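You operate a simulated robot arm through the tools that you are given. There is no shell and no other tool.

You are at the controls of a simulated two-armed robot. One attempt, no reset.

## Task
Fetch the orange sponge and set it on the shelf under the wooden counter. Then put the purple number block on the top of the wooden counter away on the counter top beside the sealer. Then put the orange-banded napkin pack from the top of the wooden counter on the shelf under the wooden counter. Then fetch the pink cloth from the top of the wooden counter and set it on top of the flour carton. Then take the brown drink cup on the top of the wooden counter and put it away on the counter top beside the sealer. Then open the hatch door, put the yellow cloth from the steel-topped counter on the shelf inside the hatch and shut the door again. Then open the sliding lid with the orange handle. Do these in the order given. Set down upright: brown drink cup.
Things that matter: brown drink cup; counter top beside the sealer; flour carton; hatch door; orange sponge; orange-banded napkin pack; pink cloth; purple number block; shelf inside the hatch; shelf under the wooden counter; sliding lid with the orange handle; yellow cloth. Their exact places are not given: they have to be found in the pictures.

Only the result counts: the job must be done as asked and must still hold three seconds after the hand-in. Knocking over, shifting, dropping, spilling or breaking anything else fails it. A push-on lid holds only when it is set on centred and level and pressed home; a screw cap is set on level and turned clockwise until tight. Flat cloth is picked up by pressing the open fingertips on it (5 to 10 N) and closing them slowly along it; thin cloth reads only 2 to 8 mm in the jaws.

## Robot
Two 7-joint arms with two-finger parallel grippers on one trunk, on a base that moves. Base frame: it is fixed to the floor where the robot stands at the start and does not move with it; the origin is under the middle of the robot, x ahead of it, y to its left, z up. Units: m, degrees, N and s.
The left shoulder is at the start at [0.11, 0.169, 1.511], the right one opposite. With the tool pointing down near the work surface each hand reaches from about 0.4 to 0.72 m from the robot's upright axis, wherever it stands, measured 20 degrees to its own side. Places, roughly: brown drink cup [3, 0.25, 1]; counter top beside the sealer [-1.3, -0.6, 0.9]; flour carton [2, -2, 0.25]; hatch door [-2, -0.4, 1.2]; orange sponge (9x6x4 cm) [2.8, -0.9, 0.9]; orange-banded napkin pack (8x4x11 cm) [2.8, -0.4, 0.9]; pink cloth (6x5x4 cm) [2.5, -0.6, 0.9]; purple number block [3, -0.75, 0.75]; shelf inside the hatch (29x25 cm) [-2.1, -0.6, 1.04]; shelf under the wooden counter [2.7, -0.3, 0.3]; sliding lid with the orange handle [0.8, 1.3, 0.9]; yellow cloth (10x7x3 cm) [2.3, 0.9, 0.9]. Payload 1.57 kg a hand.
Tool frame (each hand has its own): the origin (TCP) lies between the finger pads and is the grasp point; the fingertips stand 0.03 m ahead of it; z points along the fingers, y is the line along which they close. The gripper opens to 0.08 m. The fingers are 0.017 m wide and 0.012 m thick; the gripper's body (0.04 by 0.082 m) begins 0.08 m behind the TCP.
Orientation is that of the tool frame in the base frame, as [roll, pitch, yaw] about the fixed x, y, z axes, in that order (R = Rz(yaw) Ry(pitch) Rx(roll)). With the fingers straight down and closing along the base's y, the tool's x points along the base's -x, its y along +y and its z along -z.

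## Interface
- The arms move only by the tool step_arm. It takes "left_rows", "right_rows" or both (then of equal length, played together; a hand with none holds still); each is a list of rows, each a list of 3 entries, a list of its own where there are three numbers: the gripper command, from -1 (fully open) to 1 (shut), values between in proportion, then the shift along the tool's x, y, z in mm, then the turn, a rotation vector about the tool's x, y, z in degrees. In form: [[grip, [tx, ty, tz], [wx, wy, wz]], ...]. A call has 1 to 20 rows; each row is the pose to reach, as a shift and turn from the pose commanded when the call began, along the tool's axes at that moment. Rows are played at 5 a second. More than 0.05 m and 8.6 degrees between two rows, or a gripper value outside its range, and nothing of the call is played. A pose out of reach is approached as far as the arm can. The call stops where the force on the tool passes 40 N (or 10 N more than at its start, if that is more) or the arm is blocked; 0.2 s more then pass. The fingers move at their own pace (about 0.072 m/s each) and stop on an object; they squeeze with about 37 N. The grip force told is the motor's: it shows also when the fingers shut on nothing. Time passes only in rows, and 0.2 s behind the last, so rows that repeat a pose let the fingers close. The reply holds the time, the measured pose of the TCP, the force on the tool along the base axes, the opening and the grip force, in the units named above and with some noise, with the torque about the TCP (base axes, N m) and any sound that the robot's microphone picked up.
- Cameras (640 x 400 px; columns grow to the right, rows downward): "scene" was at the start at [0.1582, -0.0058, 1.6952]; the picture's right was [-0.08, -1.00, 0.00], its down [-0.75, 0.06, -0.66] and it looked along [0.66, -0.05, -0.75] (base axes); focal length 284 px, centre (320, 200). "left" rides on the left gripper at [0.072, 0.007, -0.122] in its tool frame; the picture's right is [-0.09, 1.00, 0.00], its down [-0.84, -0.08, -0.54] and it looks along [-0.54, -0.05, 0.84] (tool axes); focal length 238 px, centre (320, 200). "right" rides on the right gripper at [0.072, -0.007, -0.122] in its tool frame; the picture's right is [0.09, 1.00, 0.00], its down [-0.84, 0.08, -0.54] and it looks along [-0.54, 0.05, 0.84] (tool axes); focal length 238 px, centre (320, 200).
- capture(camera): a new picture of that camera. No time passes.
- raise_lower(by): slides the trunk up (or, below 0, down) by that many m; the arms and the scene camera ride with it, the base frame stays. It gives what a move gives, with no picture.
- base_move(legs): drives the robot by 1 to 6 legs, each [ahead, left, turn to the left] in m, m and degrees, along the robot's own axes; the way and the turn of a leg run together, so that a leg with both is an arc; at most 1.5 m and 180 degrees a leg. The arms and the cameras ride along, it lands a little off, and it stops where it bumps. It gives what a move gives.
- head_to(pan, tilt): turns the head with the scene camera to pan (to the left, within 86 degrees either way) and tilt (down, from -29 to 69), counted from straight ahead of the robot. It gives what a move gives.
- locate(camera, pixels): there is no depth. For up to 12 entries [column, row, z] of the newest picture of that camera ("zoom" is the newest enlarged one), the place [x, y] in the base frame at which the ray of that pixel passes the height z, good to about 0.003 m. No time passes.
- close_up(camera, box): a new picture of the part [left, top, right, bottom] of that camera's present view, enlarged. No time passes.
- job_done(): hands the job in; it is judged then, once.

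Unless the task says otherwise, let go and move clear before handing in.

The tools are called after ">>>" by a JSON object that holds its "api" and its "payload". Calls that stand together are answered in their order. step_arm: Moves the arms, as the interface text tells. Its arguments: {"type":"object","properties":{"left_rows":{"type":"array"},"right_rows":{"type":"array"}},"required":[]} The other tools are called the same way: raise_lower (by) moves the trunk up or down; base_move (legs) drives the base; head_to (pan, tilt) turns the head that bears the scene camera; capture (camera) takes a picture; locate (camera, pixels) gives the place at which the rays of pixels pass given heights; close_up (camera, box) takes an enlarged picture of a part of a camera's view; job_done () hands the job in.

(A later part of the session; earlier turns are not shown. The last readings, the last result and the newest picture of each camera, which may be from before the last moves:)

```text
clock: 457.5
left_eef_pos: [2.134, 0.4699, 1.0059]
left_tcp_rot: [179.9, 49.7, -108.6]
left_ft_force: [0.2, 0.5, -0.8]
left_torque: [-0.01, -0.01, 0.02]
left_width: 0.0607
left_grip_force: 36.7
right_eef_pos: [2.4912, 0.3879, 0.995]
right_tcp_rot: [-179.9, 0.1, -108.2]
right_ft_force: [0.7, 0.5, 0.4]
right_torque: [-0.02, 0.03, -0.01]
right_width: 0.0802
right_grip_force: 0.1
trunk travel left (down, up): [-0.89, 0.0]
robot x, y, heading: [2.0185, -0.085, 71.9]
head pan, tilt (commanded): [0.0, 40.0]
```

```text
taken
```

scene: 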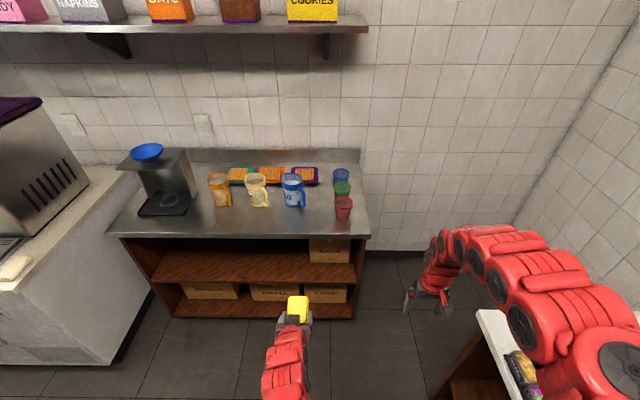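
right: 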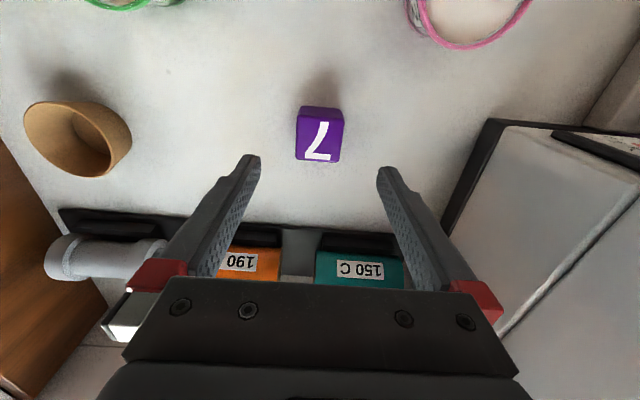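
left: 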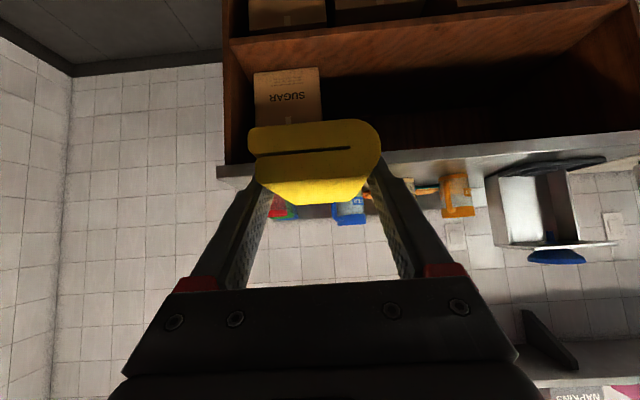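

The cloth now points ahead in the hand. I'll turn left to face down the aisle and drive to the hatch.

>>> {"api": "base_move", "payload": {"legs": [[0, 0, 89], [1.27, 0.2, 0], [1.27, 0.2, 0], [1.25, 0.15, 0]]}}

>>> {"api": "base_move", "payload": {"legs": [[0, 0, 90]]}}

>>> {"api": "head_to", "payload": {"pan": 0, "tilt": 30}}

>>> {"api": "capture", "payload": {"camera": "scene"}}

>>> {"api": "capture", "payload": {"camera": "left"}}

```text
clock: 479.6
left_eef_pos: [-2.2529, 0.8901, 1.0068]
left_tcp_rot: [-179.9, 49.8, -21.8]
left_ft_force: [0.3, -0.3, -0.7]
left_torque: [-0.02, -0.01, -0.01]
left_width: 0.0608
left_grip_force: 37.3
right_eef_pos: [-2.1518, 1.2442, 0.9938]
right_tcp_rot: [-179.7, 0.1, -21.4]
right_ft_force: [1.1, -0.2, -0.2]
right_torque: [0.01, 0.01, 0.02]
right_width: 0.08
right_grip_force: 0.0
trunk travel left (down, up): [-0.89, 0.0]
robot x, y, heading: [-1.7053, 0.7454, 158.4]
head pan, tilt (commanded): [0.0, 40.0]
```

```text
clock: 483.9
left_eef_pos: [-1.8429, 0.1933, 1.0061]
left_tcp_rot: [-179.9, 49.7, 68.8]
left_ft_force: [0.7, -0.1, -1.8]
left_torque: [0.0, 0.01, 0.03]
left_width: 0.0612
left_grip_force: 36.6
right_eef_pos: [-2.1976, 0.2914, 0.9947]
right_tcp_rot: [-179.8, 0.1, 69.1]
right_ft_force: [0.2, -0.1, -0.5]
right_torque: [-0.02, 0.0, 0.04]
right_width: 0.0799
right_grip_force: 0.0
trunk travel left (down, up): [-0.89, 0.0]
robot x, y, heading: [-1.7052, 0.7457, -110.5]
head pan, tilt (commanded): [0.0, 40.0]
```

```text
clock: 484.6
left_eef_pos: [-1.8421, 0.1928, 1.0079]
left_tcp_rot: [180.0, 49.8, 68.8]
left_ft_force: [-0.3, 0.6, 0.0]
left_torque: [-0.02, 0.04, -0.01]
left_width: 0.0612
left_grip_force: 37.1
right_eef_pos: [-2.1979, 0.2903, 0.9952]
right_tcp_rot: [-179.8, 0.1, 69.1]
right_ft_force: [0.4, 0.6, 0.1]
right_torque: [-0.05, 0.01, 0.0]
right_width: 0.0799
right_grip_force: 0.1
trunk travel left (down, up): [-0.89, 0.0]
robot x, y, heading: [-1.7047, 0.7445, -111.1]
head pan, tilt (commanded): [0.0, 30.0]
```

```text
taken
```

scene: 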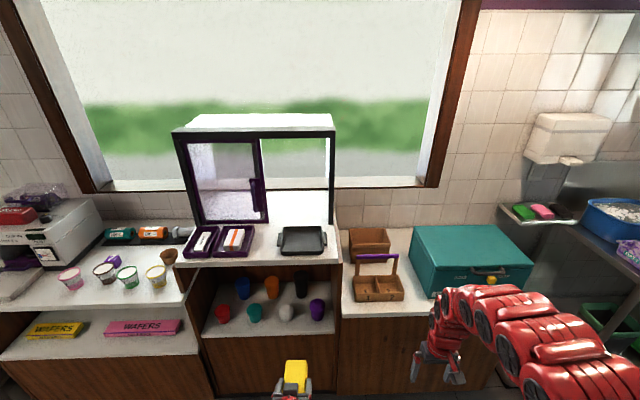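

```text
taken
```

left: 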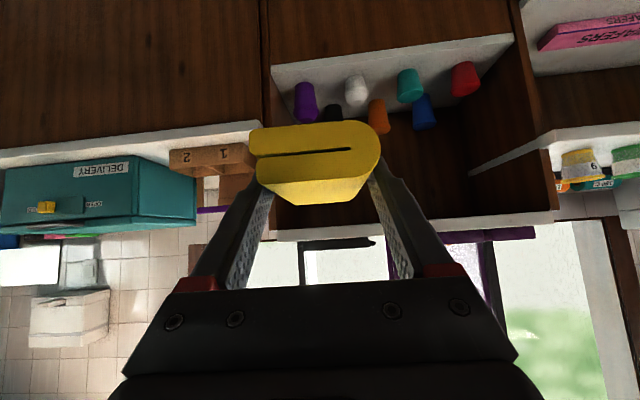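

I'm opposite the open hatch (opening centre v≈-4.255). I'll move the right hand out to the side again and raise the cloth to clear the tray and sill.

>>> {"api": "step_arm", "payload": {"right_rows": [[-1, [42, -25, 0], [0, 0, 3.7]], [-1, [85, -49, 0], [0, 0, 7.5]], [-1, [127, -74, 0], [0, 0, 11.2]], [-1, [169, -98, 0], [0, 0, 15]], [-1, [212, -123, 0], [0, 0, 18.7]], [-1, [254, -148, 0], [0, 0, 22.4]], [-1, [296, -172, 0], [0, 0, 26.2]], [-1, [338, -197, 0], [0, 0, 29.9]], [-1, [381, -222, 0], [0, 0, 33.7]], [-1, [423, -246, 0], [0, 0, 37.4]], [-1, [465, -271, 0], [0, 0, 41.1]], [-1, [508, -295, 0], [0, 0, 44.9]], [-1, [550, -320, 0], [0, 0, 48.6]]]}}

>>> {"api": "step_arm", "payload": {"left_rows": [[1, [-24, 0, -20], [0, 0, 0]], [1, [-48, 0, -40], [0, 0, 0]], [1, [-72, 0, -60], [0, 0, 0]], [1, [-96, 0, -80], [0, 0, 0]], [1, [-96, 0, -80], [0, 0, 0]]]}}

>>> {"api": "base_move", "payload": {"legs": [[0.3, 0, 1.5]]}}

>>> {"api": "capture", "payload": {"camera": "left"}}

>>> {"api": "capture", "payload": {"camera": "scene"}}

```text
clock: 487.4
left_eef_pos: [-1.8415, 0.1942, 1.0071]
left_tcp_rot: [-179.9, 49.8, 68.8]
left_ft_force: [1.3, 0.1, -0.4]
left_torque: [-0.01, -0.01, -0.02]
left_width: 0.0609
left_grip_force: 36.9
right_eef_pos: [-2.3053, 0.9216, 0.9949]
right_tcp_rot: [-180.0, 0.4, 20.5]
right_ft_force: [0.0, 0.5, 0.0]
right_torque: [-0.01, 0.01, 0.03]
right_width: 0.0802
right_grip_force: 0.0
right hand out of reach, approached as far as the arm can: row 2, 3, 4, 5, 6, 7, 8, 9, 10, 11, 12, 13
trunk travel left (down, up): [-0.89, 0.0]
robot x, y, heading: [-1.7022, 0.7451, -110.8]
head pan, tilt (commanded): [0.0, 30.0]
```

```text
clock: 488.6
left_eef_pos: [-1.8435, 0.1925, 1.1332]
left_tcp_rot: [-179.9, 49.6, 68.8]
left_ft_force: [-0.6, 0.1, 0.0]
left_torque: [0.03, 0.01, 0.02]
left_width: 0.061
left_grip_force: 37.4
right_eef_pos: [-2.3068, 0.9199, 0.9941]
right_tcp_rot: [-179.9, 0.2, 20.6]
right_ft_force: [-0.4, -0.9, -1.3]
right_torque: [-0.03, 0.03, -0.03]
right_width: 0.08
right_grip_force: 0.0
trunk travel left (down, up): [-0.89, 0.0]
robot x, y, heading: [-1.7042, 0.7457, -110.8]
head pan, tilt (commanded): [0.0, 30.0]
```

```text
clock: 490.6
left_eef_pos: [-1.9276, -0.0864, 1.1315]
left_tcp_rot: [-179.9, 49.8, 70.6]
left_ft_force: [0.1, 0.1, -0.4]
left_torque: [0.01, -0.01, 0.0]
left_width: 0.0612
left_grip_force: 36.9
right_eef_pos: [-2.4127, 0.6254, 0.9936]
right_tcp_rot: [179.9, 0.2, 22.3]
right_ft_force: [0.8, -0.6, 0.3]
right_torque: [-0.01, -0.02, -0.03]
right_width: 0.0798
right_grip_force: 0.1
trunk travel left (down, up): [-0.89, 0.0]
robot x, y, heading: [-1.805, 0.4671, -108.9]
head pan, tilt (commanded): [0.0, 30.0]
```

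```text
taken
```

left: 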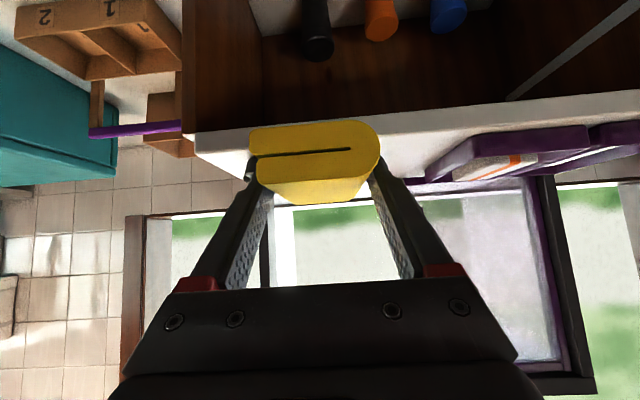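

```text
taken
```

scene: 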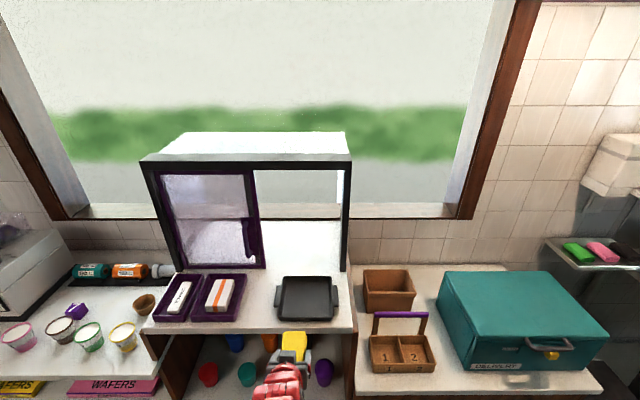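

Aligned with the opening (v≈-4.26). I'll drive ahead 0.3 m and check before extending the arm inside.

>>> {"api": "base_move", "payload": {"legs": [[0.3, 0, -0.6]]}}

>>> {"api": "capture", "payload": {"camera": "left"}}

>>> {"api": "capture", "payload": {"camera": "scene"}}

```text
clock: 492.6
left_eef_pos: [-2.0289, -0.3659, 1.1319]
left_tcp_rot: [-179.9, 49.8, 70.2]
left_ft_force: [0.7, -0.2, -0.3]
left_torque: [-0.03, 0.03, -0.04]
left_width: 0.061
left_grip_force: 36.9
right_eef_pos: [-2.5088, 0.349, 0.9936]
right_tcp_rot: [-180.0, 0.1, 21.9]
right_ft_force: [0.0, 0.6, -0.8]
right_torque: [0.0, 0.01, 0.02]
right_width: 0.08
right_grip_force: 0.1
trunk travel left (down, up): [-0.89, 0.0]
robot x, y, heading: [-1.9044, 0.1881, -109.5]
head pan, tilt (commanded): [0.0, 30.0]
```

```text
taken
```

left: 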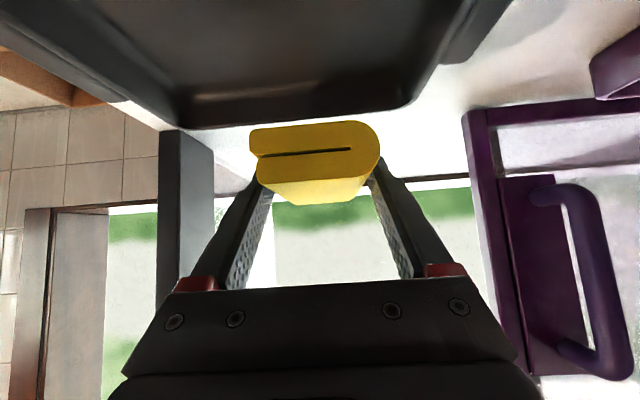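

```text
taken
```

scene: 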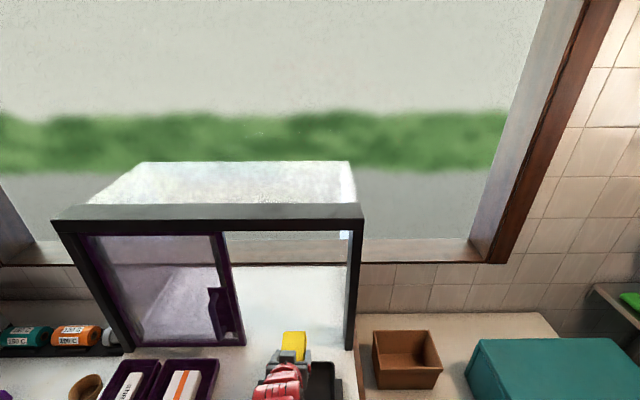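

The cloth is inside the opening's span (post at col 185, door stile at col 475). I'll reach in 200 mm, shifting 13 mm left.

>>> {"api": "step_arm", "payload": {"left_rows": [[1, [-26, 5, 31], [0, 0, 0]], [1, [-52, 10, 62], [0, 0, 0]], [1, [-78, 13, 92], [0, 0, 0]], [1, [-104, 13, 123], [0, 0, 0]], [1, [-129, 13, 153], [0, 0, 0]], [1, [-129, 13, 153], [0, 0, 0]]]}}

>>> {"api": "capture", "payload": {"camera": "left"}}

>>> {"api": "capture", "payload": {"camera": "scene"}}

```text
clock: 494.0
left_eef_pos: [-2.0843, -0.5643, 1.1296]
left_tcp_rot: [-179.9, 49.8, 70.4]
left_ft_force: [0.9, -0.7, -0.1]
left_torque: [0.03, 0.01, 0.02]
left_width: 0.061
left_grip_force: 36.8
right_eef_pos: [-2.5086, 0.3479, 0.9938]
right_tcp_rot: [180.0, 0.2, 21.8]
right_ft_force: [-0.6, 0.9, 1.3]
right_torque: [0.01, -0.03, -0.02]
right_width: 0.08
right_grip_force: 0.1
trunk travel left (down, up): [-0.89, 0.0]
robot x, y, heading: [-1.9062, 0.1849, -109.3]
head pan, tilt (commanded): [0.0, 30.0]
```

```text
taken
```

left: 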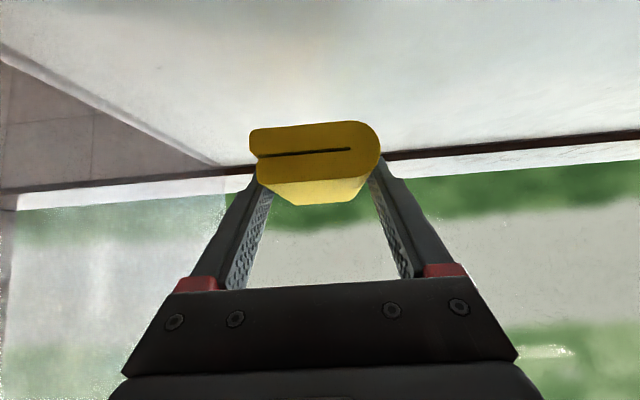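

```text
taken
```

scene: 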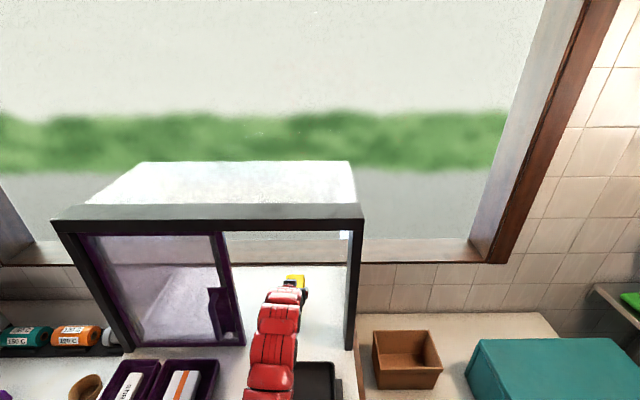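

The cloth is inside at (−2.09,−0.58). I'll lower 50 mm and then in 4 mm steps until contact.

>>> {"api": "step_arm", "payload": {"left_rows": [[1, [15, 0, 13], [0, 0, 0]], [1, [27, 0, 23], [0, 0, 0]], [1, [38, 0, 32], [0, 0, 0]], [1, [41, 0, 34.6], [0, 0, 0]], [1, [44, 0, 37.2], [0, 0, 0]], [1, [47, 0, 39.8], [0, 0, 0]]]}}

```text
clock: 495.4
left_eef_pos: [-2.0844, -0.5616, 1.0782]
left_tcp_rot: [-179.8, 50.5, 70.3]
left_ft_force: [-1.9, -9.2, 34.1]
left_torque: [0.77, -0.37, 0.0]
left_width: 0.061
left_grip_force: 37.3
right_eef_pos: [-2.5099, 0.3494, 0.9948]
right_tcp_rot: [179.9, 0.3, 21.8]
right_ft_force: [0.0, 0.2, 0.2]
right_torque: [-0.03, -0.01, -0.01]
right_width: 0.0798
right_grip_force: 0.1
trunk travel left (down, up): [-0.89, 0.0]
robot x, y, heading: [-1.9047, 0.1874, -109.4]
head pan, tilt (commanded): [0.0, 30.0]
```

Contact at z≈1.078 (34 N, at the cloth's near end). I'll relieve 2 mm and open slowly.

>>> {"api": "step_arm", "payload": {"left_rows": [[1, [-2, 0, -1.8], [0, 0, 0]], [0, [-2, 0, -1.8], [0, 0, 0]], [-0.4, [-2, 0, -1.8], [0, 0, 0]], [-0.7, [-2, 0, -1.8], [0, 0, 0]], [-1, [-2, 0, -1.8], [0, 0, 0]], [-1, [-2, 0, -1.8], [0, 0, 0]]]}}

>>> {"api": "capture", "payload": {"camera": "left"}}

>>> {"api": "capture", "payload": {"camera": "scene"}}

```text
clock: 496.8
left_eef_pos: [-2.0838, -0.5603, 1.0756]
left_tcp_rot: [180.0, 50.1, 70.2]
left_ft_force: [-5.9, -17.8, 41.8]
left_torque: [-1.25, 0.09, 0.02]
left_width: 0.0632
left_grip_force: 0.1
right_eef_pos: [-2.5095, 0.3508, 0.9932]
right_tcp_rot: [179.8, 0.3, 21.8]
right_ft_force: [0.5, 0.6, 0.5]
right_torque: [0.01, -0.02, 0.04]
right_width: 0.08
right_grip_force: 0.1
trunk travel left (down, up): [-0.89, 0.0]
robot x, y, heading: [-1.9053, 0.1874, -109.6]
head pan, tilt (commanded): [0.0, 30.0]
```

```text
taken
```

left: 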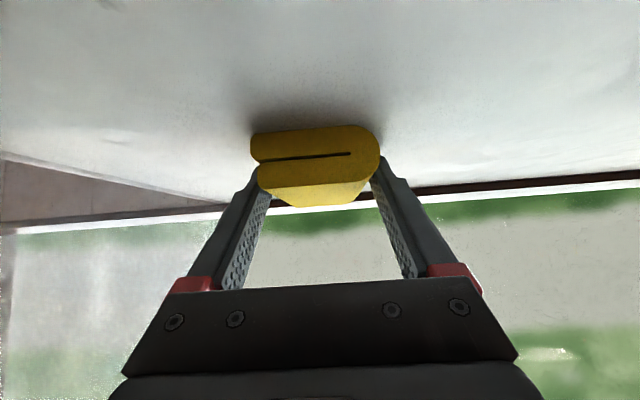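

```text
taken
```

scene: 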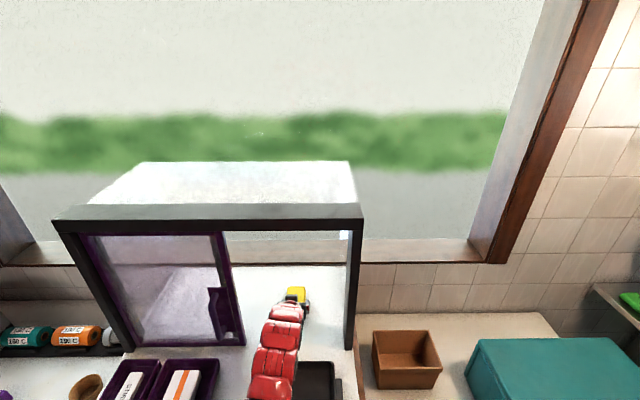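

The fingertips themselves are pressing on the shelf (z≈1.05, 42 N), which keeps the fingers from opening. I'll raise 9 mm with the fingers commanded open.

>>> {"api": "step_arm", "payload": {"left_rows": [[-1, [-3.5, 0, -2.9], [0, 0, 0]], [-1, [-7, 0, -5.8], [0, 0, 0]], [-1, [-7, 0, -5.8], [0, 0, 0]]]}}

>>> {"api": "capture", "payload": {"camera": "left"}}

```text
clock: 497.6
left_eef_pos: [-2.0809, -0.5585, 1.0764]
left_tcp_rot: [-179.9, 48.9, 70.2]
left_ft_force: [2.0, -2.7, 4.2]
left_torque: [0.34, 0.06, -0.2]
left_width: 0.076
left_grip_force: 0.2
right_eef_pos: [-2.5086, 0.349, 0.9949]
right_tcp_rot: [-179.9, 0.3, 21.8]
right_ft_force: [0.2, 0.5, -0.3]
right_torque: [0.03, -0.02, 0.02]
right_width: 0.0799
right_grip_force: 0.1
trunk travel left (down, up): [-0.89, 0.0]
robot x, y, heading: [-1.9022, 0.1845, -109.6]
head pan, tilt (commanded): [0.0, 30.0]
```

```text
taken
```

left: 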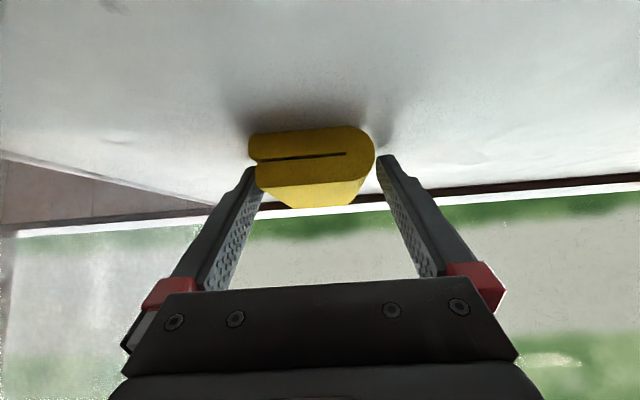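

Fingers now at 76 mm and nearly free. I'll raise another 4 mm, centre on the cloth (4 mm to the right) and check.

>>> {"api": "step_arm", "payload": {"left_rows": [[-1, [-3, 0, -2.6], [0, 0, 0]], [-1, [-3, -4, -2.6], [0, 0, 0]], [-1, [-3, -4, -2.6], [0, 0, 0]]]}}

>>> {"api": "capture", "payload": {"camera": "left"}}

```text
clock: 498.4
left_eef_pos: [-2.0907, -0.5597, 1.0856]
left_tcp_rot: [-179.8, 49.7, 70.2]
left_ft_force: [-0.1, -0.3, -0.3]
left_torque: [0.02, 0.03, 0.04]
left_width: 0.08
left_grip_force: 0.1
right_eef_pos: [-2.5097, 0.349, 0.9941]
right_tcp_rot: [180.0, 0.2, 21.9]
right_ft_force: [0.3, -0.3, 0.2]
right_torque: [0.01, 0.01, -0.04]
right_width: 0.0801
right_grip_force: 0.2
trunk travel left (down, up): [-0.89, 0.0]
robot x, y, heading: [-1.9016, 0.188, -109.4]
head pan, tilt (commanded): [0.0, 30.0]
```

```text
taken
```

left: 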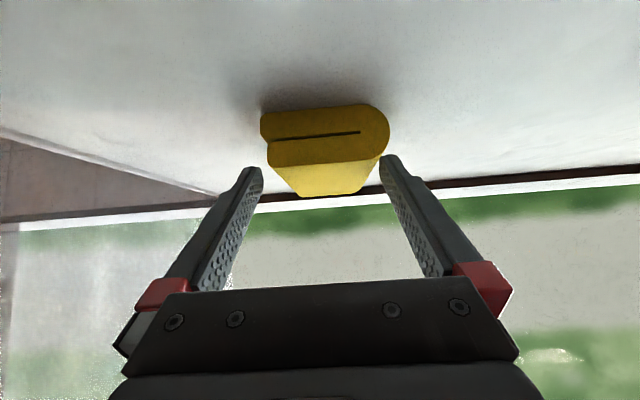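

The cloth lies free on the inner shelf. I'll centre 3 mm and withdraw along the tool axis, then back out.

>>> {"api": "step_arm", "payload": {"left_rows": [[-1, [0, 3, -5], [0, 0, 0]], [-1, [-3, 3, -35], [0, 0, 0]], [-1, [-6, 3, -65], [0, 0, 0]], [-1, [20, 3, -95], [0, 0, 0]], [-1, [45, 3, -125], [0, 0, 0]], [-1, [70, 3, -155], [0, 0, 0]]]}}

>>> {"api": "capture", "payload": {"camera": "left"}}

>>> {"api": "capture", "payload": {"camera": "scene"}}

```text
clock: 499.8
left_eef_pos: [-2.0284, -0.406, 1.1321]
left_tcp_rot: [-179.9, 49.8, 70.1]
left_ft_force: [-0.3, -0.5, 0.2]
left_torque: [0.02, -0.03, 0.0]
left_width: 0.08
left_grip_force: 0.0
right_eef_pos: [-2.508, 0.3495, 0.9951]
right_tcp_rot: [179.9, 0.3, 21.9]
right_ft_force: [-0.6, -0.1, 0.8]
right_torque: [0.01, 0.0, 0.0]
right_width: 0.0802
right_grip_force: 0.0
trunk travel left (down, up): [-0.89, 0.0]
robot x, y, heading: [-1.9011, 0.1873, -109.4]
head pan, tilt (commanded): [0.0, 30.0]
```

```text
taken
```

left: 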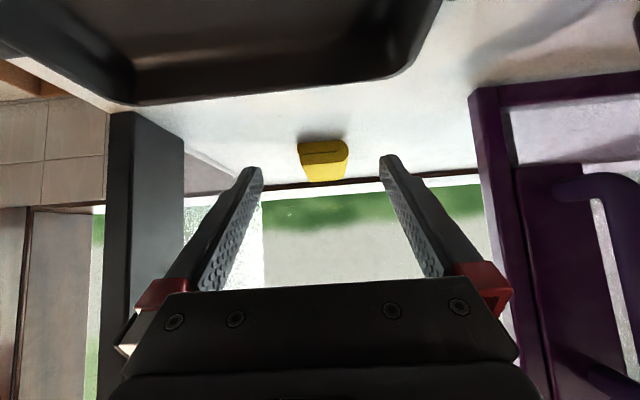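

```text
taken
```

scene: 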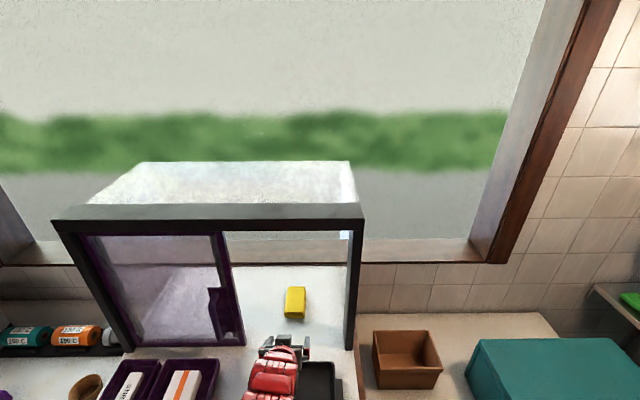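

The yellow cloth lies well inside at (295,302). Now to shut the door: I'll back off, shift left, and set the hand to the handle-gripping pose (pitch 67°, z≈1.21, 4 cm opening).

>>> {"api": "base_move", "payload": {"legs": [[-0.25, 0, 0], [0, 0.1, 0]]}}

>>> {"api": "step_arm", "payload": {"left_rows": [[-0.5, [-15, 15, -13], [0, -4.3, 0]], [0, [-31, 30, -26], [0, -8.5, 0]], [0, [-46, 45, -39], [0, -12.8, 0]], [0, [-61, 59, -52], [0, -17, 0]], [0, [-61, 59, -52], [0, -17, 0]]]}}

>>> {"api": "capture", "payload": {"camera": "left"}}

>>> {"api": "capture", "payload": {"camera": "scene"}}

```text
clock: 502.4
left_eef_pos: [-1.8535, -0.2069, 1.133]
left_tcp_rot: [-180.0, 49.9, 70.3]
left_ft_force: [-0.2, -0.7, -0.5]
left_torque: [0.03, 0.02, 0.01]
left_width: 0.0799
left_grip_force: 0.1
right_eef_pos: [-2.3362, 0.5467, 0.9942]
right_tcp_rot: [180.0, 0.2, 22.1]
right_ft_force: [0.0, 0.6, -0.1]
right_torque: [-0.01, 0.01, 0.04]
right_width: 0.0801
right_grip_force: 0.2
trunk travel left (down, up): [-0.89, 0.0]
robot x, y, heading: [-1.7287, 0.3879, -109.2]
head pan, tilt (commanded): [0.0, 30.0]
```

```text
clock: 503.6
left_eef_pos: [-1.804, -0.2352, 1.1914]
left_tcp_rot: [-179.9, 66.7, 70.4]
left_ft_force: [-0.3, 0.1, 0.0]
left_torque: [-0.04, -0.05, 0.0]
left_width: 0.0403
left_grip_force: 0.0
left hand out of reach, approached as far as the arm can: row 2, 3, 4, 5
right_eef_pos: [-2.3354, 0.5473, 0.993]
right_tcp_rot: [179.9, 0.2, 22.1]
right_ft_force: [-0.7, 0.1, 0.0]
right_torque: [-0.01, -0.01, -0.03]
right_width: 0.08
right_grip_force: 0.1
trunk travel left (down, up): [-0.89, 0.0]
robot x, y, heading: [-1.7266, 0.3849, -109.2]
head pan, tilt (commanded): [0.0, 30.0]
```

```text
taken
```

left: 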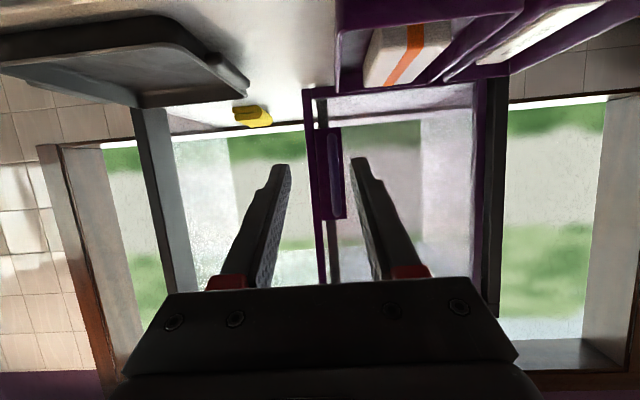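

```text
taken
```

scene: 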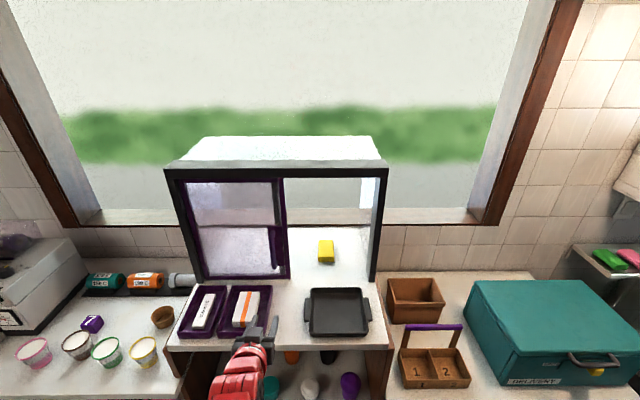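

The bar (336,171) is about 15 mm left of the tool axis. I'll drive ahead 0.17 m and re-check.

>>> {"api": "base_move", "payload": {"legs": [[0.16, 0.012, 0]]}}

>>> {"api": "capture", "payload": {"camera": "left"}}

```text
clock: 505.0
left_eef_pos: [-1.8401, -0.3881, 1.1909]
left_tcp_rot: [-179.8, 66.8, 70.7]
left_ft_force: [0.5, -0.1, 0.2]
left_torque: [-0.03, 0.0, -0.01]
left_width: 0.0401
left_grip_force: 0.1
right_eef_pos: [-2.3759, 0.3916, 0.9939]
right_tcp_rot: [-179.9, 0.3, 22.3]
right_ft_force: [-0.1, 0.0, -0.5]
right_torque: [-0.02, 0.0, 0.02]
right_width: 0.08
right_grip_force: 0.1
trunk travel left (down, up): [-0.89, 0.0]
robot x, y, heading: [-1.7704, 0.2278, -109.1]
head pan, tilt (commanded): [0.0, 30.0]
```

```text
taken
```

left: 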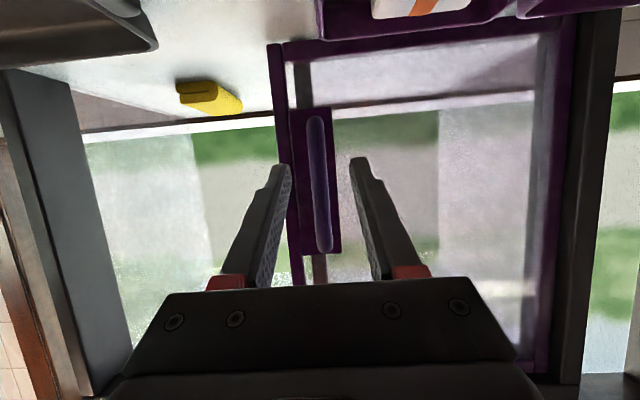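

The bar is centred now (col 318). I'll advance 78 mm horizontally to straddle it.

>>> {"api": "step_arm", "payload": {"left_rows": [[0, [-10, -3, 24], [0, 0, 0]], [0, [-20, -3, 48], [0, 0, 0]], [0, [-28, -3, 66], [0, 0, 0]], [0, [-30, -3, 71], [0, 0, 0]]]}}

>>> {"api": "capture", "payload": {"camera": "left"}}

```text
clock: 506.0
left_eef_pos: [-1.869, -0.4613, 1.1895]
left_tcp_rot: [-179.8, 66.7, 70.7]
left_ft_force: [0.4, -0.4, -0.6]
left_torque: [0.01, 0.03, 0.0]
left_width: 0.0397
left_grip_force: 0.0
right_eef_pos: [-2.3762, 0.3904, 0.9945]
right_tcp_rot: [180.0, 0.1, 22.2]
right_ft_force: [-0.5, -0.4, -0.2]
right_torque: [-0.04, 0.0, 0.01]
right_width: 0.08
right_grip_force: 0.0
trunk travel left (down, up): [-0.89, 0.0]
robot x, y, heading: [-1.7675, 0.2315, -109.0]
head pan, tilt (commanded): [0.0, 30.0]
```

```text
taken
```

left: 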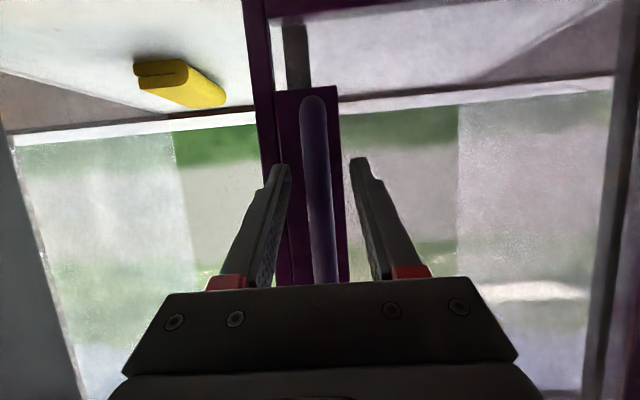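

The bar is between the fingers. I'll close on it.

>>> {"api": "step_arm", "payload": {"left_rows": [[0.4, [0, 0, 0], [0, 0, 0]], [0.8, [0, 0, 0], [0, 0, 0]], [1, [0, 0, 0], [0, 0, 0]], [1, [0, 0, 0], [0, 0, 0]]]}}

```text
clock: 507.0
left_eef_pos: [-1.8708, -0.462, 1.189]
left_tcp_rot: [-179.9, 66.7, 70.6]
left_ft_force: [-3.4, 1.0, -0.1]
left_torque: [-0.06, 0.01, -0.06]
left_width: 0.0156
left_grip_force: 30.6
right_eef_pos: [-2.376, 0.3904, 0.9936]
right_tcp_rot: [180.0, 0.2, 22.3]
right_ft_force: [-0.5, -1.4, 0.5]
right_torque: [-0.01, 0.02, 0.03]
right_width: 0.0797
right_grip_force: 0.1
trunk travel left (down, up): [-0.89, 0.0]
robot x, y, heading: [-1.7675, 0.2303, -109.1]
head pan, tilt (commanded): [0.0, 30.0]
```

Gripped (15.6 mm). I'll slide the door back to the right until its stop.

>>> {"api": "step_arm", "payload": {"left_rows": [[1, [0, -12, 0], [0, 0, 0]], [1, [0, -26, 0], [0, 0, 0]], [1, [0, -40, 0], [0, 0, 0]], [1, [0, -54, 0], [0, 0, 0]], [1, [0, -68, 0], [0, 0, 0]], [1, [0, -82, 0], [0, 0, 0]], [1, [0, -96, 0], [0, 0, 0]], [1, [0, -110, 0], [0, 0, 0]], [1, [0, -124, 0], [0, 0, 0]], [1, [0, -138, 0], [0, 0, 0]], [1, [0, -152, 0], [0, 0, 0]], [1, [0, -166, 0], [0, 0, 0]], [1, [0, -180, 0], [0, 0, 0]], [1, [0, -194, 0], [0, 0, 0]], [1, [0, -208, 0], [0, 0, 0]], [1, [0, -222, 0], [0, 0, 0]], [1, [0, -235, 0], [0, 0, 0]], [1, [0, -246, 0], [0, 0, 0]], [1, [0, -257, 0], [0, 0, 0]], [1, [0, -266, 0], [0, 0, 0]]]}}

>>> {"api": "capture", "payload": {"camera": "left"}}

>>> {"api": "capture", "payload": {"camera": "scene"}}

```text
clock: 511.2
left_eef_pos: [-2.1209, -0.3754, 1.189]
left_tcp_rot: [-179.8, 66.7, 70.7]
left_ft_force: [-7.5, -23.2, 8.9]
left_torque: [-0.15, -0.01, 0.04]
left_width: 0.0162
left_grip_force: 31.1
right_eef_pos: [-2.3766, 0.3877, 0.9951]
right_tcp_rot: [-179.8, 0.1, 22.3]
right_ft_force: [0.1, -0.7, 0.5]
right_torque: [0.0, -0.01, 0.01]
right_width: 0.08
right_grip_force: 0.1
trunk travel left (down, up): [-0.89, 0.0]
robot x, y, heading: [-1.7679, 0.2345, -109.0]
head pan, tilt (commanded): [0.0, 30.0]
```

```text
taken
```

left: 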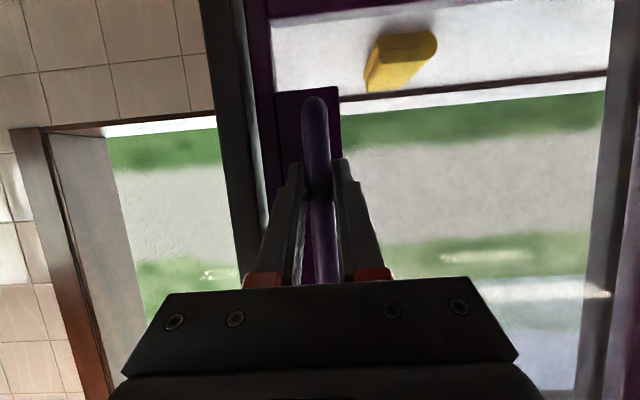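

```text
taken
```

scene: 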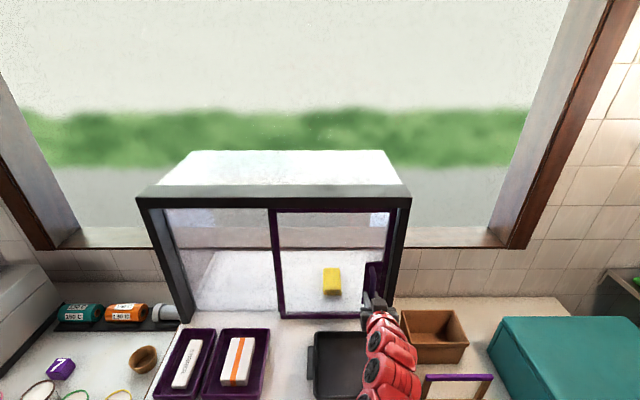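

The lateral position is back within a millimetre of the original closed one. I'll press a few millimetres more to be sure it's home against the stop.

>>> {"api": "step_arm", "payload": {"left_rows": [[1, [0, -4, 0], [0, 0, 0]], [1, [0, -8, 0], [0, 0, 0]], [1, [0, -12, 0], [0, 0, 0]]]}}

>>> {"api": "close_up", "payload": {"camera": "left", "box": [190, 40, 370, 240]}}

```text
clock: 512.0
left_eef_pos: [-2.1201, -0.3736, 1.1891]
left_tcp_rot: [-179.9, 66.6, 71.0]
left_ft_force: [25.7, -21.0, 6.1]
left_torque: [-0.26, -0.08, 0.19]
left_width: 0.0159
left_grip_force: 31.1
right_eef_pos: [-2.3707, 0.3862, 0.9973]
right_tcp_rot: [-179.7, 0.3, 22.4]
right_ft_force: [-1.0, -0.3, 0.6]
right_torque: [0.01, -0.04, 0.01]
right_width: 0.08
right_grip_force: 0.0
trunk travel left (down, up): [-0.89, 0.0]
robot x, y, heading: [-1.7666, 0.2286, -109.1]
head pan, tilt (commanded): [0.0, 30.0]
```

```text
2.00 times, centred on (280, 140) of left
```

zoom: 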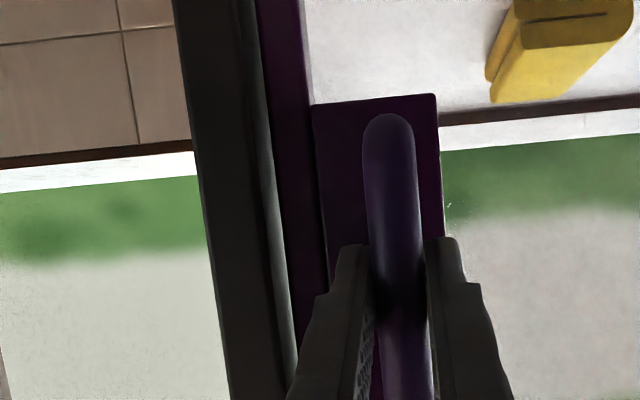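

The door is firmly at its stop (31 N lateral reaction). I'll neutralise the pressure, open the fingers and back out.

>>> {"api": "step_arm", "payload": {"left_rows": [[1, [0, 5, 0], [0, 0, 0]], [1, [0, 11, 0], [0, 0, 0]], [0.4, [0, 11, 0], [0, 0, 0]], [0, [0, 11, 0], [0, 0, 0]], [0, [4, 11, -10], [0, 0, 0]], [0, [13, 11, -35], [0, 0, 0]], [0, [25, 11, -65], [0, 0, 0]]]}}

>>> {"api": "base_move", "payload": {"legs": [[-0.35, 0, 0]]}}

>>> {"api": "capture", "payload": {"camera": "scene"}}

```text
clock: 513.6
left_eef_pos: [-2.0965, -0.3049, 1.1916]
left_tcp_rot: [-179.7, 66.6, 70.8]
left_ft_force: [-0.8, 0.2, -0.2]
left_torque: [-0.02, 0.0, 0.0]
left_width: 0.0403
left_grip_force: 0.0
right_eef_pos: [-2.3754, 0.3921, 0.9941]
right_tcp_rot: [180.0, 0.3, 22.3]
right_ft_force: [-0.6, -0.5, 0.8]
right_torque: [0.02, 0.02, -0.01]
right_width: 0.0801
right_grip_force: 0.0
trunk travel left (down, up): [-0.89, 0.0]
robot x, y, heading: [-1.7645, 0.235, -108.9]
head pan, tilt (commanded): [0.0, 30.0]
```

```text
clock: 515.9
left_eef_pos: [-1.9829, 0.0271, 1.1893]
left_tcp_rot: [-179.7, 66.7, 70.6]
left_ft_force: [0.5, 0.3, -0.2]
left_torque: [0.0, 0.01, 0.0]
left_width: 0.0399
left_grip_force: 0.1
right_eef_pos: [-2.2606, 0.7221, 0.9947]
right_tcp_rot: [-179.9, 0.2, 22.2]
right_ft_force: [0.6, -0.1, -0.7]
right_torque: [0.04, 0.01, -0.02]
right_width: 0.0801
right_grip_force: 0.0
trunk travel left (down, up): [-0.89, 0.0]
robot x, y, heading: [-1.6518, 0.5648, -109.0]
head pan, tilt (commanded): [0.0, 30.0]
```

```text
taken
```

scene: 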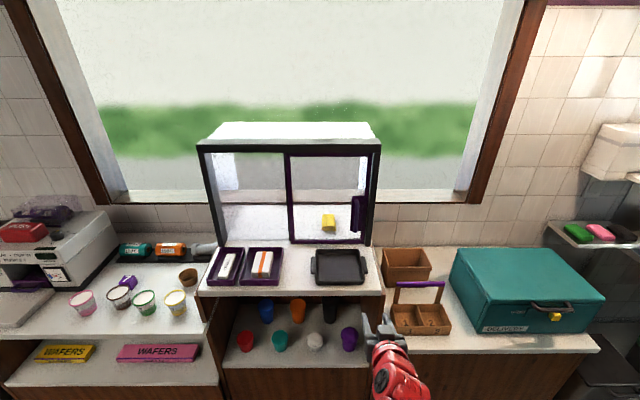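

The hatch is shut with the yellow cloth inside at (328,222). Last: the sliding lid with the orange handle on the freezer. I'll drive back along the aisle and face it.

>>> {"api": "base_move", "payload": {"legs": [[0, 0, 90], [1.0, 0.05, 0], [1.0, 0.05, 0], [0, 0, 90]]}}

>>> {"api": "head_to", "payload": {"pan": 0, "tilt": 35}}

>>> {"api": "capture", "payload": {"camera": "scene"}}

```text
clock: 533.5
left_eef_pos: [0.5989, 0.5042, 1.1911]
left_tcp_rot: [-179.8, 66.6, -110.2]
left_ft_force: [-0.3, -0.1, -0.2]
left_torque: [0.0, -0.02, 0.02]
left_width: 0.0398
left_grip_force: 0.0
right_eef_pos: [0.8674, -0.1965, 0.9938]
right_tcp_rot: [-179.9, 0.2, -158.6]
right_ft_force: [1.1, 0.3, 0.4]
right_torque: [0.03, 0.0, 0.01]
right_width: 0.08
right_grip_force: 0.0
trunk travel left (down, up): [-0.89, 0.0]
robot x, y, heading: [0.2633, -0.0312, 69.8]
head pan, tilt (commanded): [0.0, 30.0]
```

```text
clock: 534.2
left_eef_pos: [0.5982, 0.5029, 1.1915]
left_tcp_rot: [-179.8, 66.8, -110.1]
left_ft_force: [0.0, 0.2, 0.3]
left_torque: [0.02, 0.01, 0.02]
left_width: 0.0399
left_grip_force: 0.0
right_eef_pos: [0.8666, -0.1957, 0.9941]
right_tcp_rot: [-179.9, 0.3, -158.5]
right_ft_force: [-0.1, 0.9, -0.3]
right_torque: [-0.02, 0.0, 0.0]
right_width: 0.0799
right_grip_force: 0.0
trunk travel left (down, up): [-0.89, 0.0]
robot x, y, heading: [0.2616, -0.027, 70.0]
head pan, tilt (commanded): [0.0, 35.0]
```

```text
taken
```

scene: 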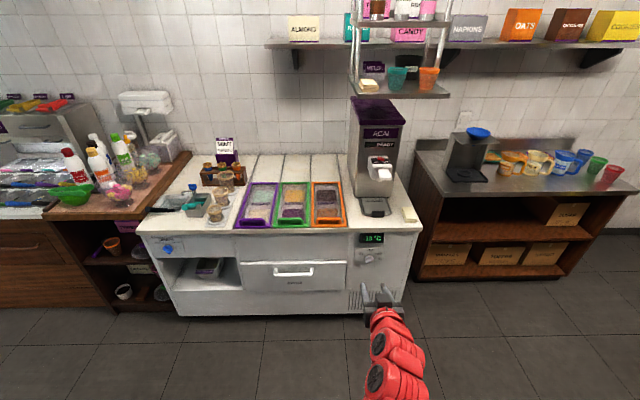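

The freezer top has three framed lids, purple, green and orange at (260-345, 185-228). Zooming in.

>>> {"api": "close_up", "payload": {"camera": "scene", "box": [220, 170, 360, 240]}}

```text
4.57 times, centred on (290, 205) of scene
```

zoom: 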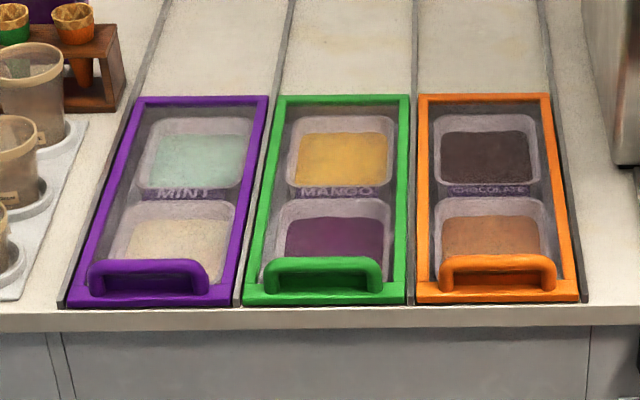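

The orange-framed lid lies in rails running front-to-back with its bar handle at the front end; it slides away from me. I'll locate the handle and rails.

>>> {"api": "locate", "payload": {"camera": "zoom", "pixels": [[418, 300, 0.88], [580, 300, 0.88], [420, 95, 0.88], [549, 95, 0.88], [440, 265, 0.92], [556, 265, 0.92], [498, 262, 0.92], [498, 290, 0.9], [590, 325, 0.87], [60, 330, 0.87], [413, 5, 0.88], [540, 5, 0.88]]}}

>>> {"api": "base_move", "payload": {"legs": [[0.2, -0.12, 0]]}}

>>> {"api": "head_to", "payload": {"pan": 0, "tilt": 45}}

>>> {"api": "capture", "payload": {"camera": "scene"}}

```text
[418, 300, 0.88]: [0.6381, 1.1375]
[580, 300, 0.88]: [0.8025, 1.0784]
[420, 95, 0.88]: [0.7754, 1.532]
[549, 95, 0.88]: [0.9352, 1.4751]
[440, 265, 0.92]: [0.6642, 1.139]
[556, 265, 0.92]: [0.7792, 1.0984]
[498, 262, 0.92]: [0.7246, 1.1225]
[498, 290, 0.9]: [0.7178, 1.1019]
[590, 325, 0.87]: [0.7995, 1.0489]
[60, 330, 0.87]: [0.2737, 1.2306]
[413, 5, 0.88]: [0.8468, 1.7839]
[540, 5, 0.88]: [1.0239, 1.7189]
```

```text
clock: 535.9
left_eef_pos: [0.776, 0.6504, 1.1907]
left_tcp_rot: [-179.9, 66.7, -109.8]
left_ft_force: [0.7, -0.4, 0.2]
left_torque: [-0.01, 0.01, 0.02]
left_width: 0.04
left_grip_force: 0.1
right_eef_pos: [1.0478, -0.0504, 0.995]
right_tcp_rot: [-179.9, 0.3, -158.4]
right_ft_force: [-0.6, -0.9, -0.1]
right_torque: [0.0, 0.01, 0.0]
right_width: 0.08
right_grip_force: 0.0
trunk travel left (down, up): [-0.89, 0.0]
robot x, y, heading: [0.4416, 0.1153, 70.3]
head pan, tilt (commanded): [0.0, 35.0]
```

```text
clock: 536.7
left_eef_pos: [0.7781, 0.65, 1.1909]
left_tcp_rot: [-179.9, 66.7, -110.1]
left_ft_force: [-0.2, -0.1, 0.2]
left_torque: [0.01, -0.01, 0.03]
left_width: 0.0398
left_grip_force: 0.0
right_eef_pos: [1.0464, -0.049, 0.9939]
right_tcp_rot: [-179.9, 0.2, -158.4]
right_ft_force: [0.7, -1.1, -0.1]
right_torque: [-0.02, 0.01, 0.01]
right_width: 0.0802
right_grip_force: 0.0
trunk travel left (down, up): [-0.89, 0.0]
robot x, y, heading: [0.438, 0.1129, 70.3]
head pan, tilt (commanded): [0.0, 45.0]
```

```text
taken
```

scene: 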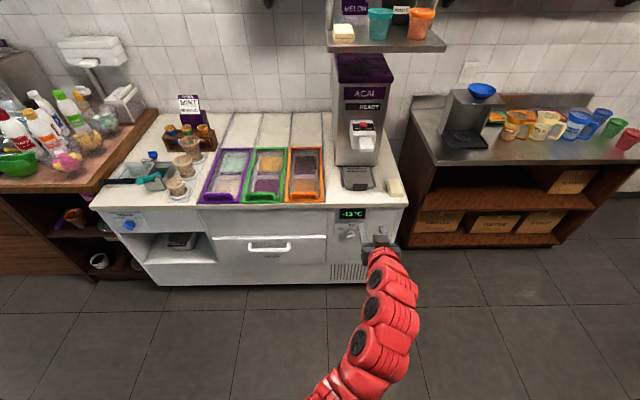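

>>> {"api": "close_up", "payload": {"camera": "scene", "box": [240, 130, 360, 220]}}

```text
4.44 times, centred on (300, 175) of scene
```

zoom: 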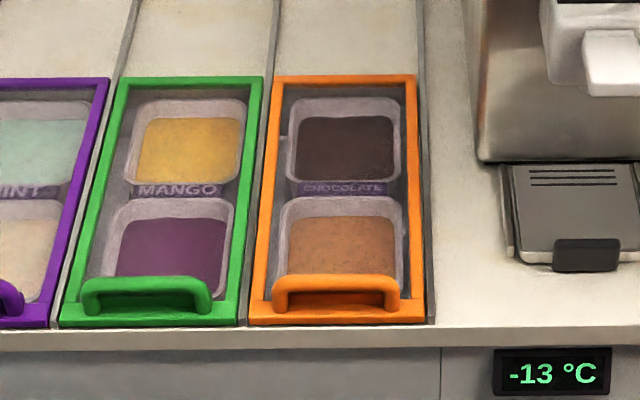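

>>> {"api": "locate", "payload": {"camera": "zoom", "pixels": [[250, 322, 0.88], [425, 322, 0.88], [275, 77, 0.88], [415, 77, 0.88], [250, 322, 0.92], [425, 322, 0.92], [336, 280, 0.92], [336, 280, 0.95], [275, 282, 0.93], [398, 282, 0.93], [336, 312, 0.9], [440, 330, 0.87]]}}

```text
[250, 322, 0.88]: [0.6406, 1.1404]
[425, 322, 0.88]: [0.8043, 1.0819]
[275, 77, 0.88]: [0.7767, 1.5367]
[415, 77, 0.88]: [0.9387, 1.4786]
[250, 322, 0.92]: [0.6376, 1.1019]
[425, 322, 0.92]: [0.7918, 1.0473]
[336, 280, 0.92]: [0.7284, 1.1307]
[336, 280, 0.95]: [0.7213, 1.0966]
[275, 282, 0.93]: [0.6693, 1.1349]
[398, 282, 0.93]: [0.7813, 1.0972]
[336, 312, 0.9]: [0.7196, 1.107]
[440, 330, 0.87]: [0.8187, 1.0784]
```

The lid surface is at z≈0.86 and the bar handle is centred near (0.736,1.157), rising ~3.5 cm. I'll push the bar away with closed fingers pointing straight down; first I bring the left hand to tool-down and shift it left.

>>> {"api": "step_arm", "payload": {"left_rows": [[0.5, [0, 12, 0], [0, 8.3, 0]], [1, [0, 25, 0], [0, 16.7, 0]], [1, [0, 37, 0], [0, 25, 0]], [1, [0, 50, 0], [0, 33.4, 0]], [1, [0, 62, 0], [0, 41.7, 0]], [1, [0, 75, 0], [0, 50, 0]], [1, [0, 87, 0], [0, 58.4, 0]], [1, [0, 100, 0], [0, 66.7, 0]], [1, [0, 100, 0], [0, 66.7, 0]]]}}

>>> {"api": "capture", "payload": {"camera": "scene"}}

```text
clock: 538.7
left_eef_pos: [0.6822, 0.6825, 1.1919]
left_tcp_rot: [-180.0, 0.0, -110.1]
left_ft_force: [0.1, -0.8, 0.6]
left_torque: [0.03, 0.06, -0.05]
left_width: 0.0
left_grip_force: 21.5
left hand out of reach, approached as far as the arm can: row 7
right_eef_pos: [1.0478, -0.0508, 0.9931]
right_tcp_rot: [180.0, 0.2, -158.5]
right_ft_force: [0.8, -0.8, 0.2]
right_torque: [0.02, 0.02, -0.02]
right_width: 0.0803
right_grip_force: 0.1
trunk travel left (down, up): [-0.89, 0.0]
robot x, y, heading: [0.4386, 0.1176, 70.2]
head pan, tilt (commanded): [0.0, 45.0]
```

```text
taken
```

scene: 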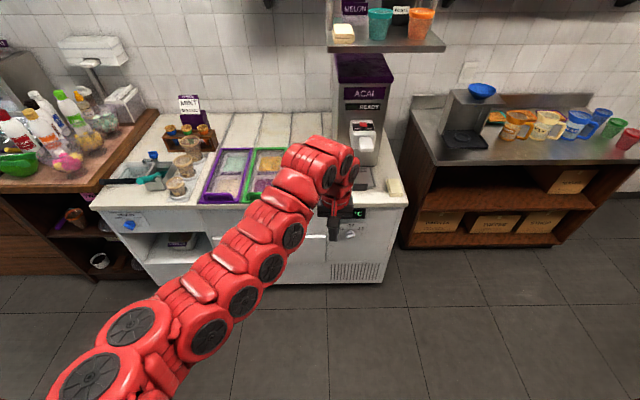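

The left hand is tool-down and closed. I'll shift the base left and ahead so the fingers hang just in front of the orange bar, then check with the wrist camera.

>>> {"api": "base_move", "payload": {"legs": [[0.38, 0.11, 0]]}}

>>> {"api": "capture", "payload": {"camera": "left"}}

>>> {"api": "capture", "payload": {"camera": "scene"}}

```text
clock: 541.1
left_eef_pos: [0.7052, 1.0772, 1.1922]
left_tcp_rot: [-179.8, 0.0, -110.0]
left_ft_force: [1.4, 0.3, -0.7]
left_torque: [0.01, 0.03, 0.02]
left_width: 0.0001
left_grip_force: 21.1
right_eef_pos: [1.0722, 0.3432, 0.994]
right_tcp_rot: [179.9, 0.3, -158.2]
right_ft_force: [0.2, -0.2, 0.5]
right_torque: [0.04, -0.01, -0.01]
right_width: 0.0799
right_grip_force: 0.0
trunk travel left (down, up): [-0.89, 0.0]
robot x, y, heading: [0.4662, 0.5111, 70.3]
head pan, tilt (commanded): [0.0, 45.0]
```

```text
taken
```

left: 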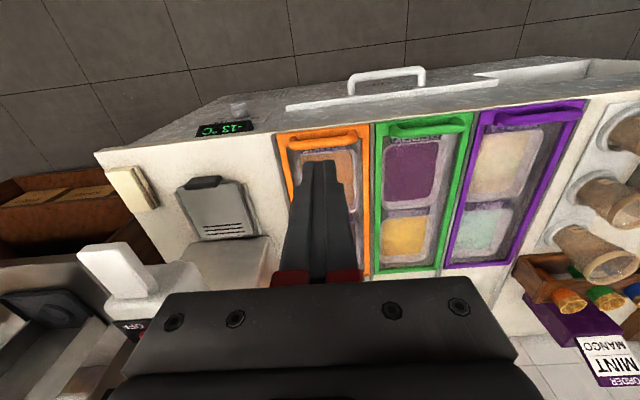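

```text
taken
```

scene: 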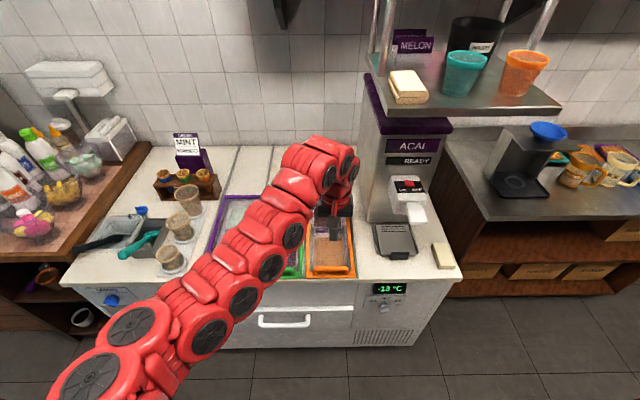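

>>> {"api": "locate", "payload": {"camera": "left", "pixels": [[325, 143, 0.895], [290, 147, 0.895], [358, 138, 0.895], [325, 143, 0.88], [320, 130, 0.86], [276, 135, 0.86], [368, 125, 0.86]]}}

>>> {"api": "close_up", "payload": {"camera": "left", "box": [255, 100, 395, 200]}}

```text
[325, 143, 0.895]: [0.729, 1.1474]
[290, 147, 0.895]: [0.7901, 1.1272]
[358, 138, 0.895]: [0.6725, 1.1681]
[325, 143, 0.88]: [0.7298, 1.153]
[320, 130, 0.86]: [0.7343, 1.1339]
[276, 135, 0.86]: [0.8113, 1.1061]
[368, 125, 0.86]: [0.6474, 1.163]
```

```text
4.00 times, centred on (325, 150) of left
```

zoom: 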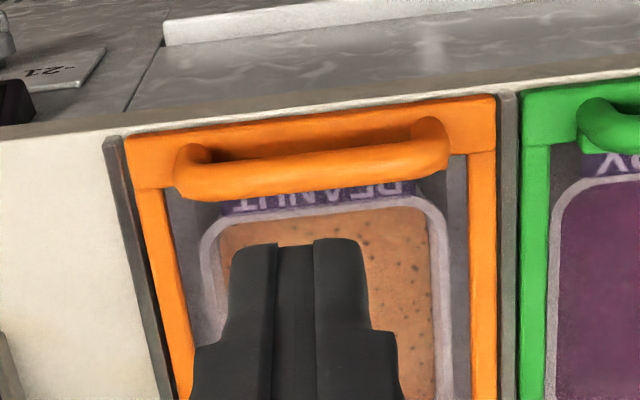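

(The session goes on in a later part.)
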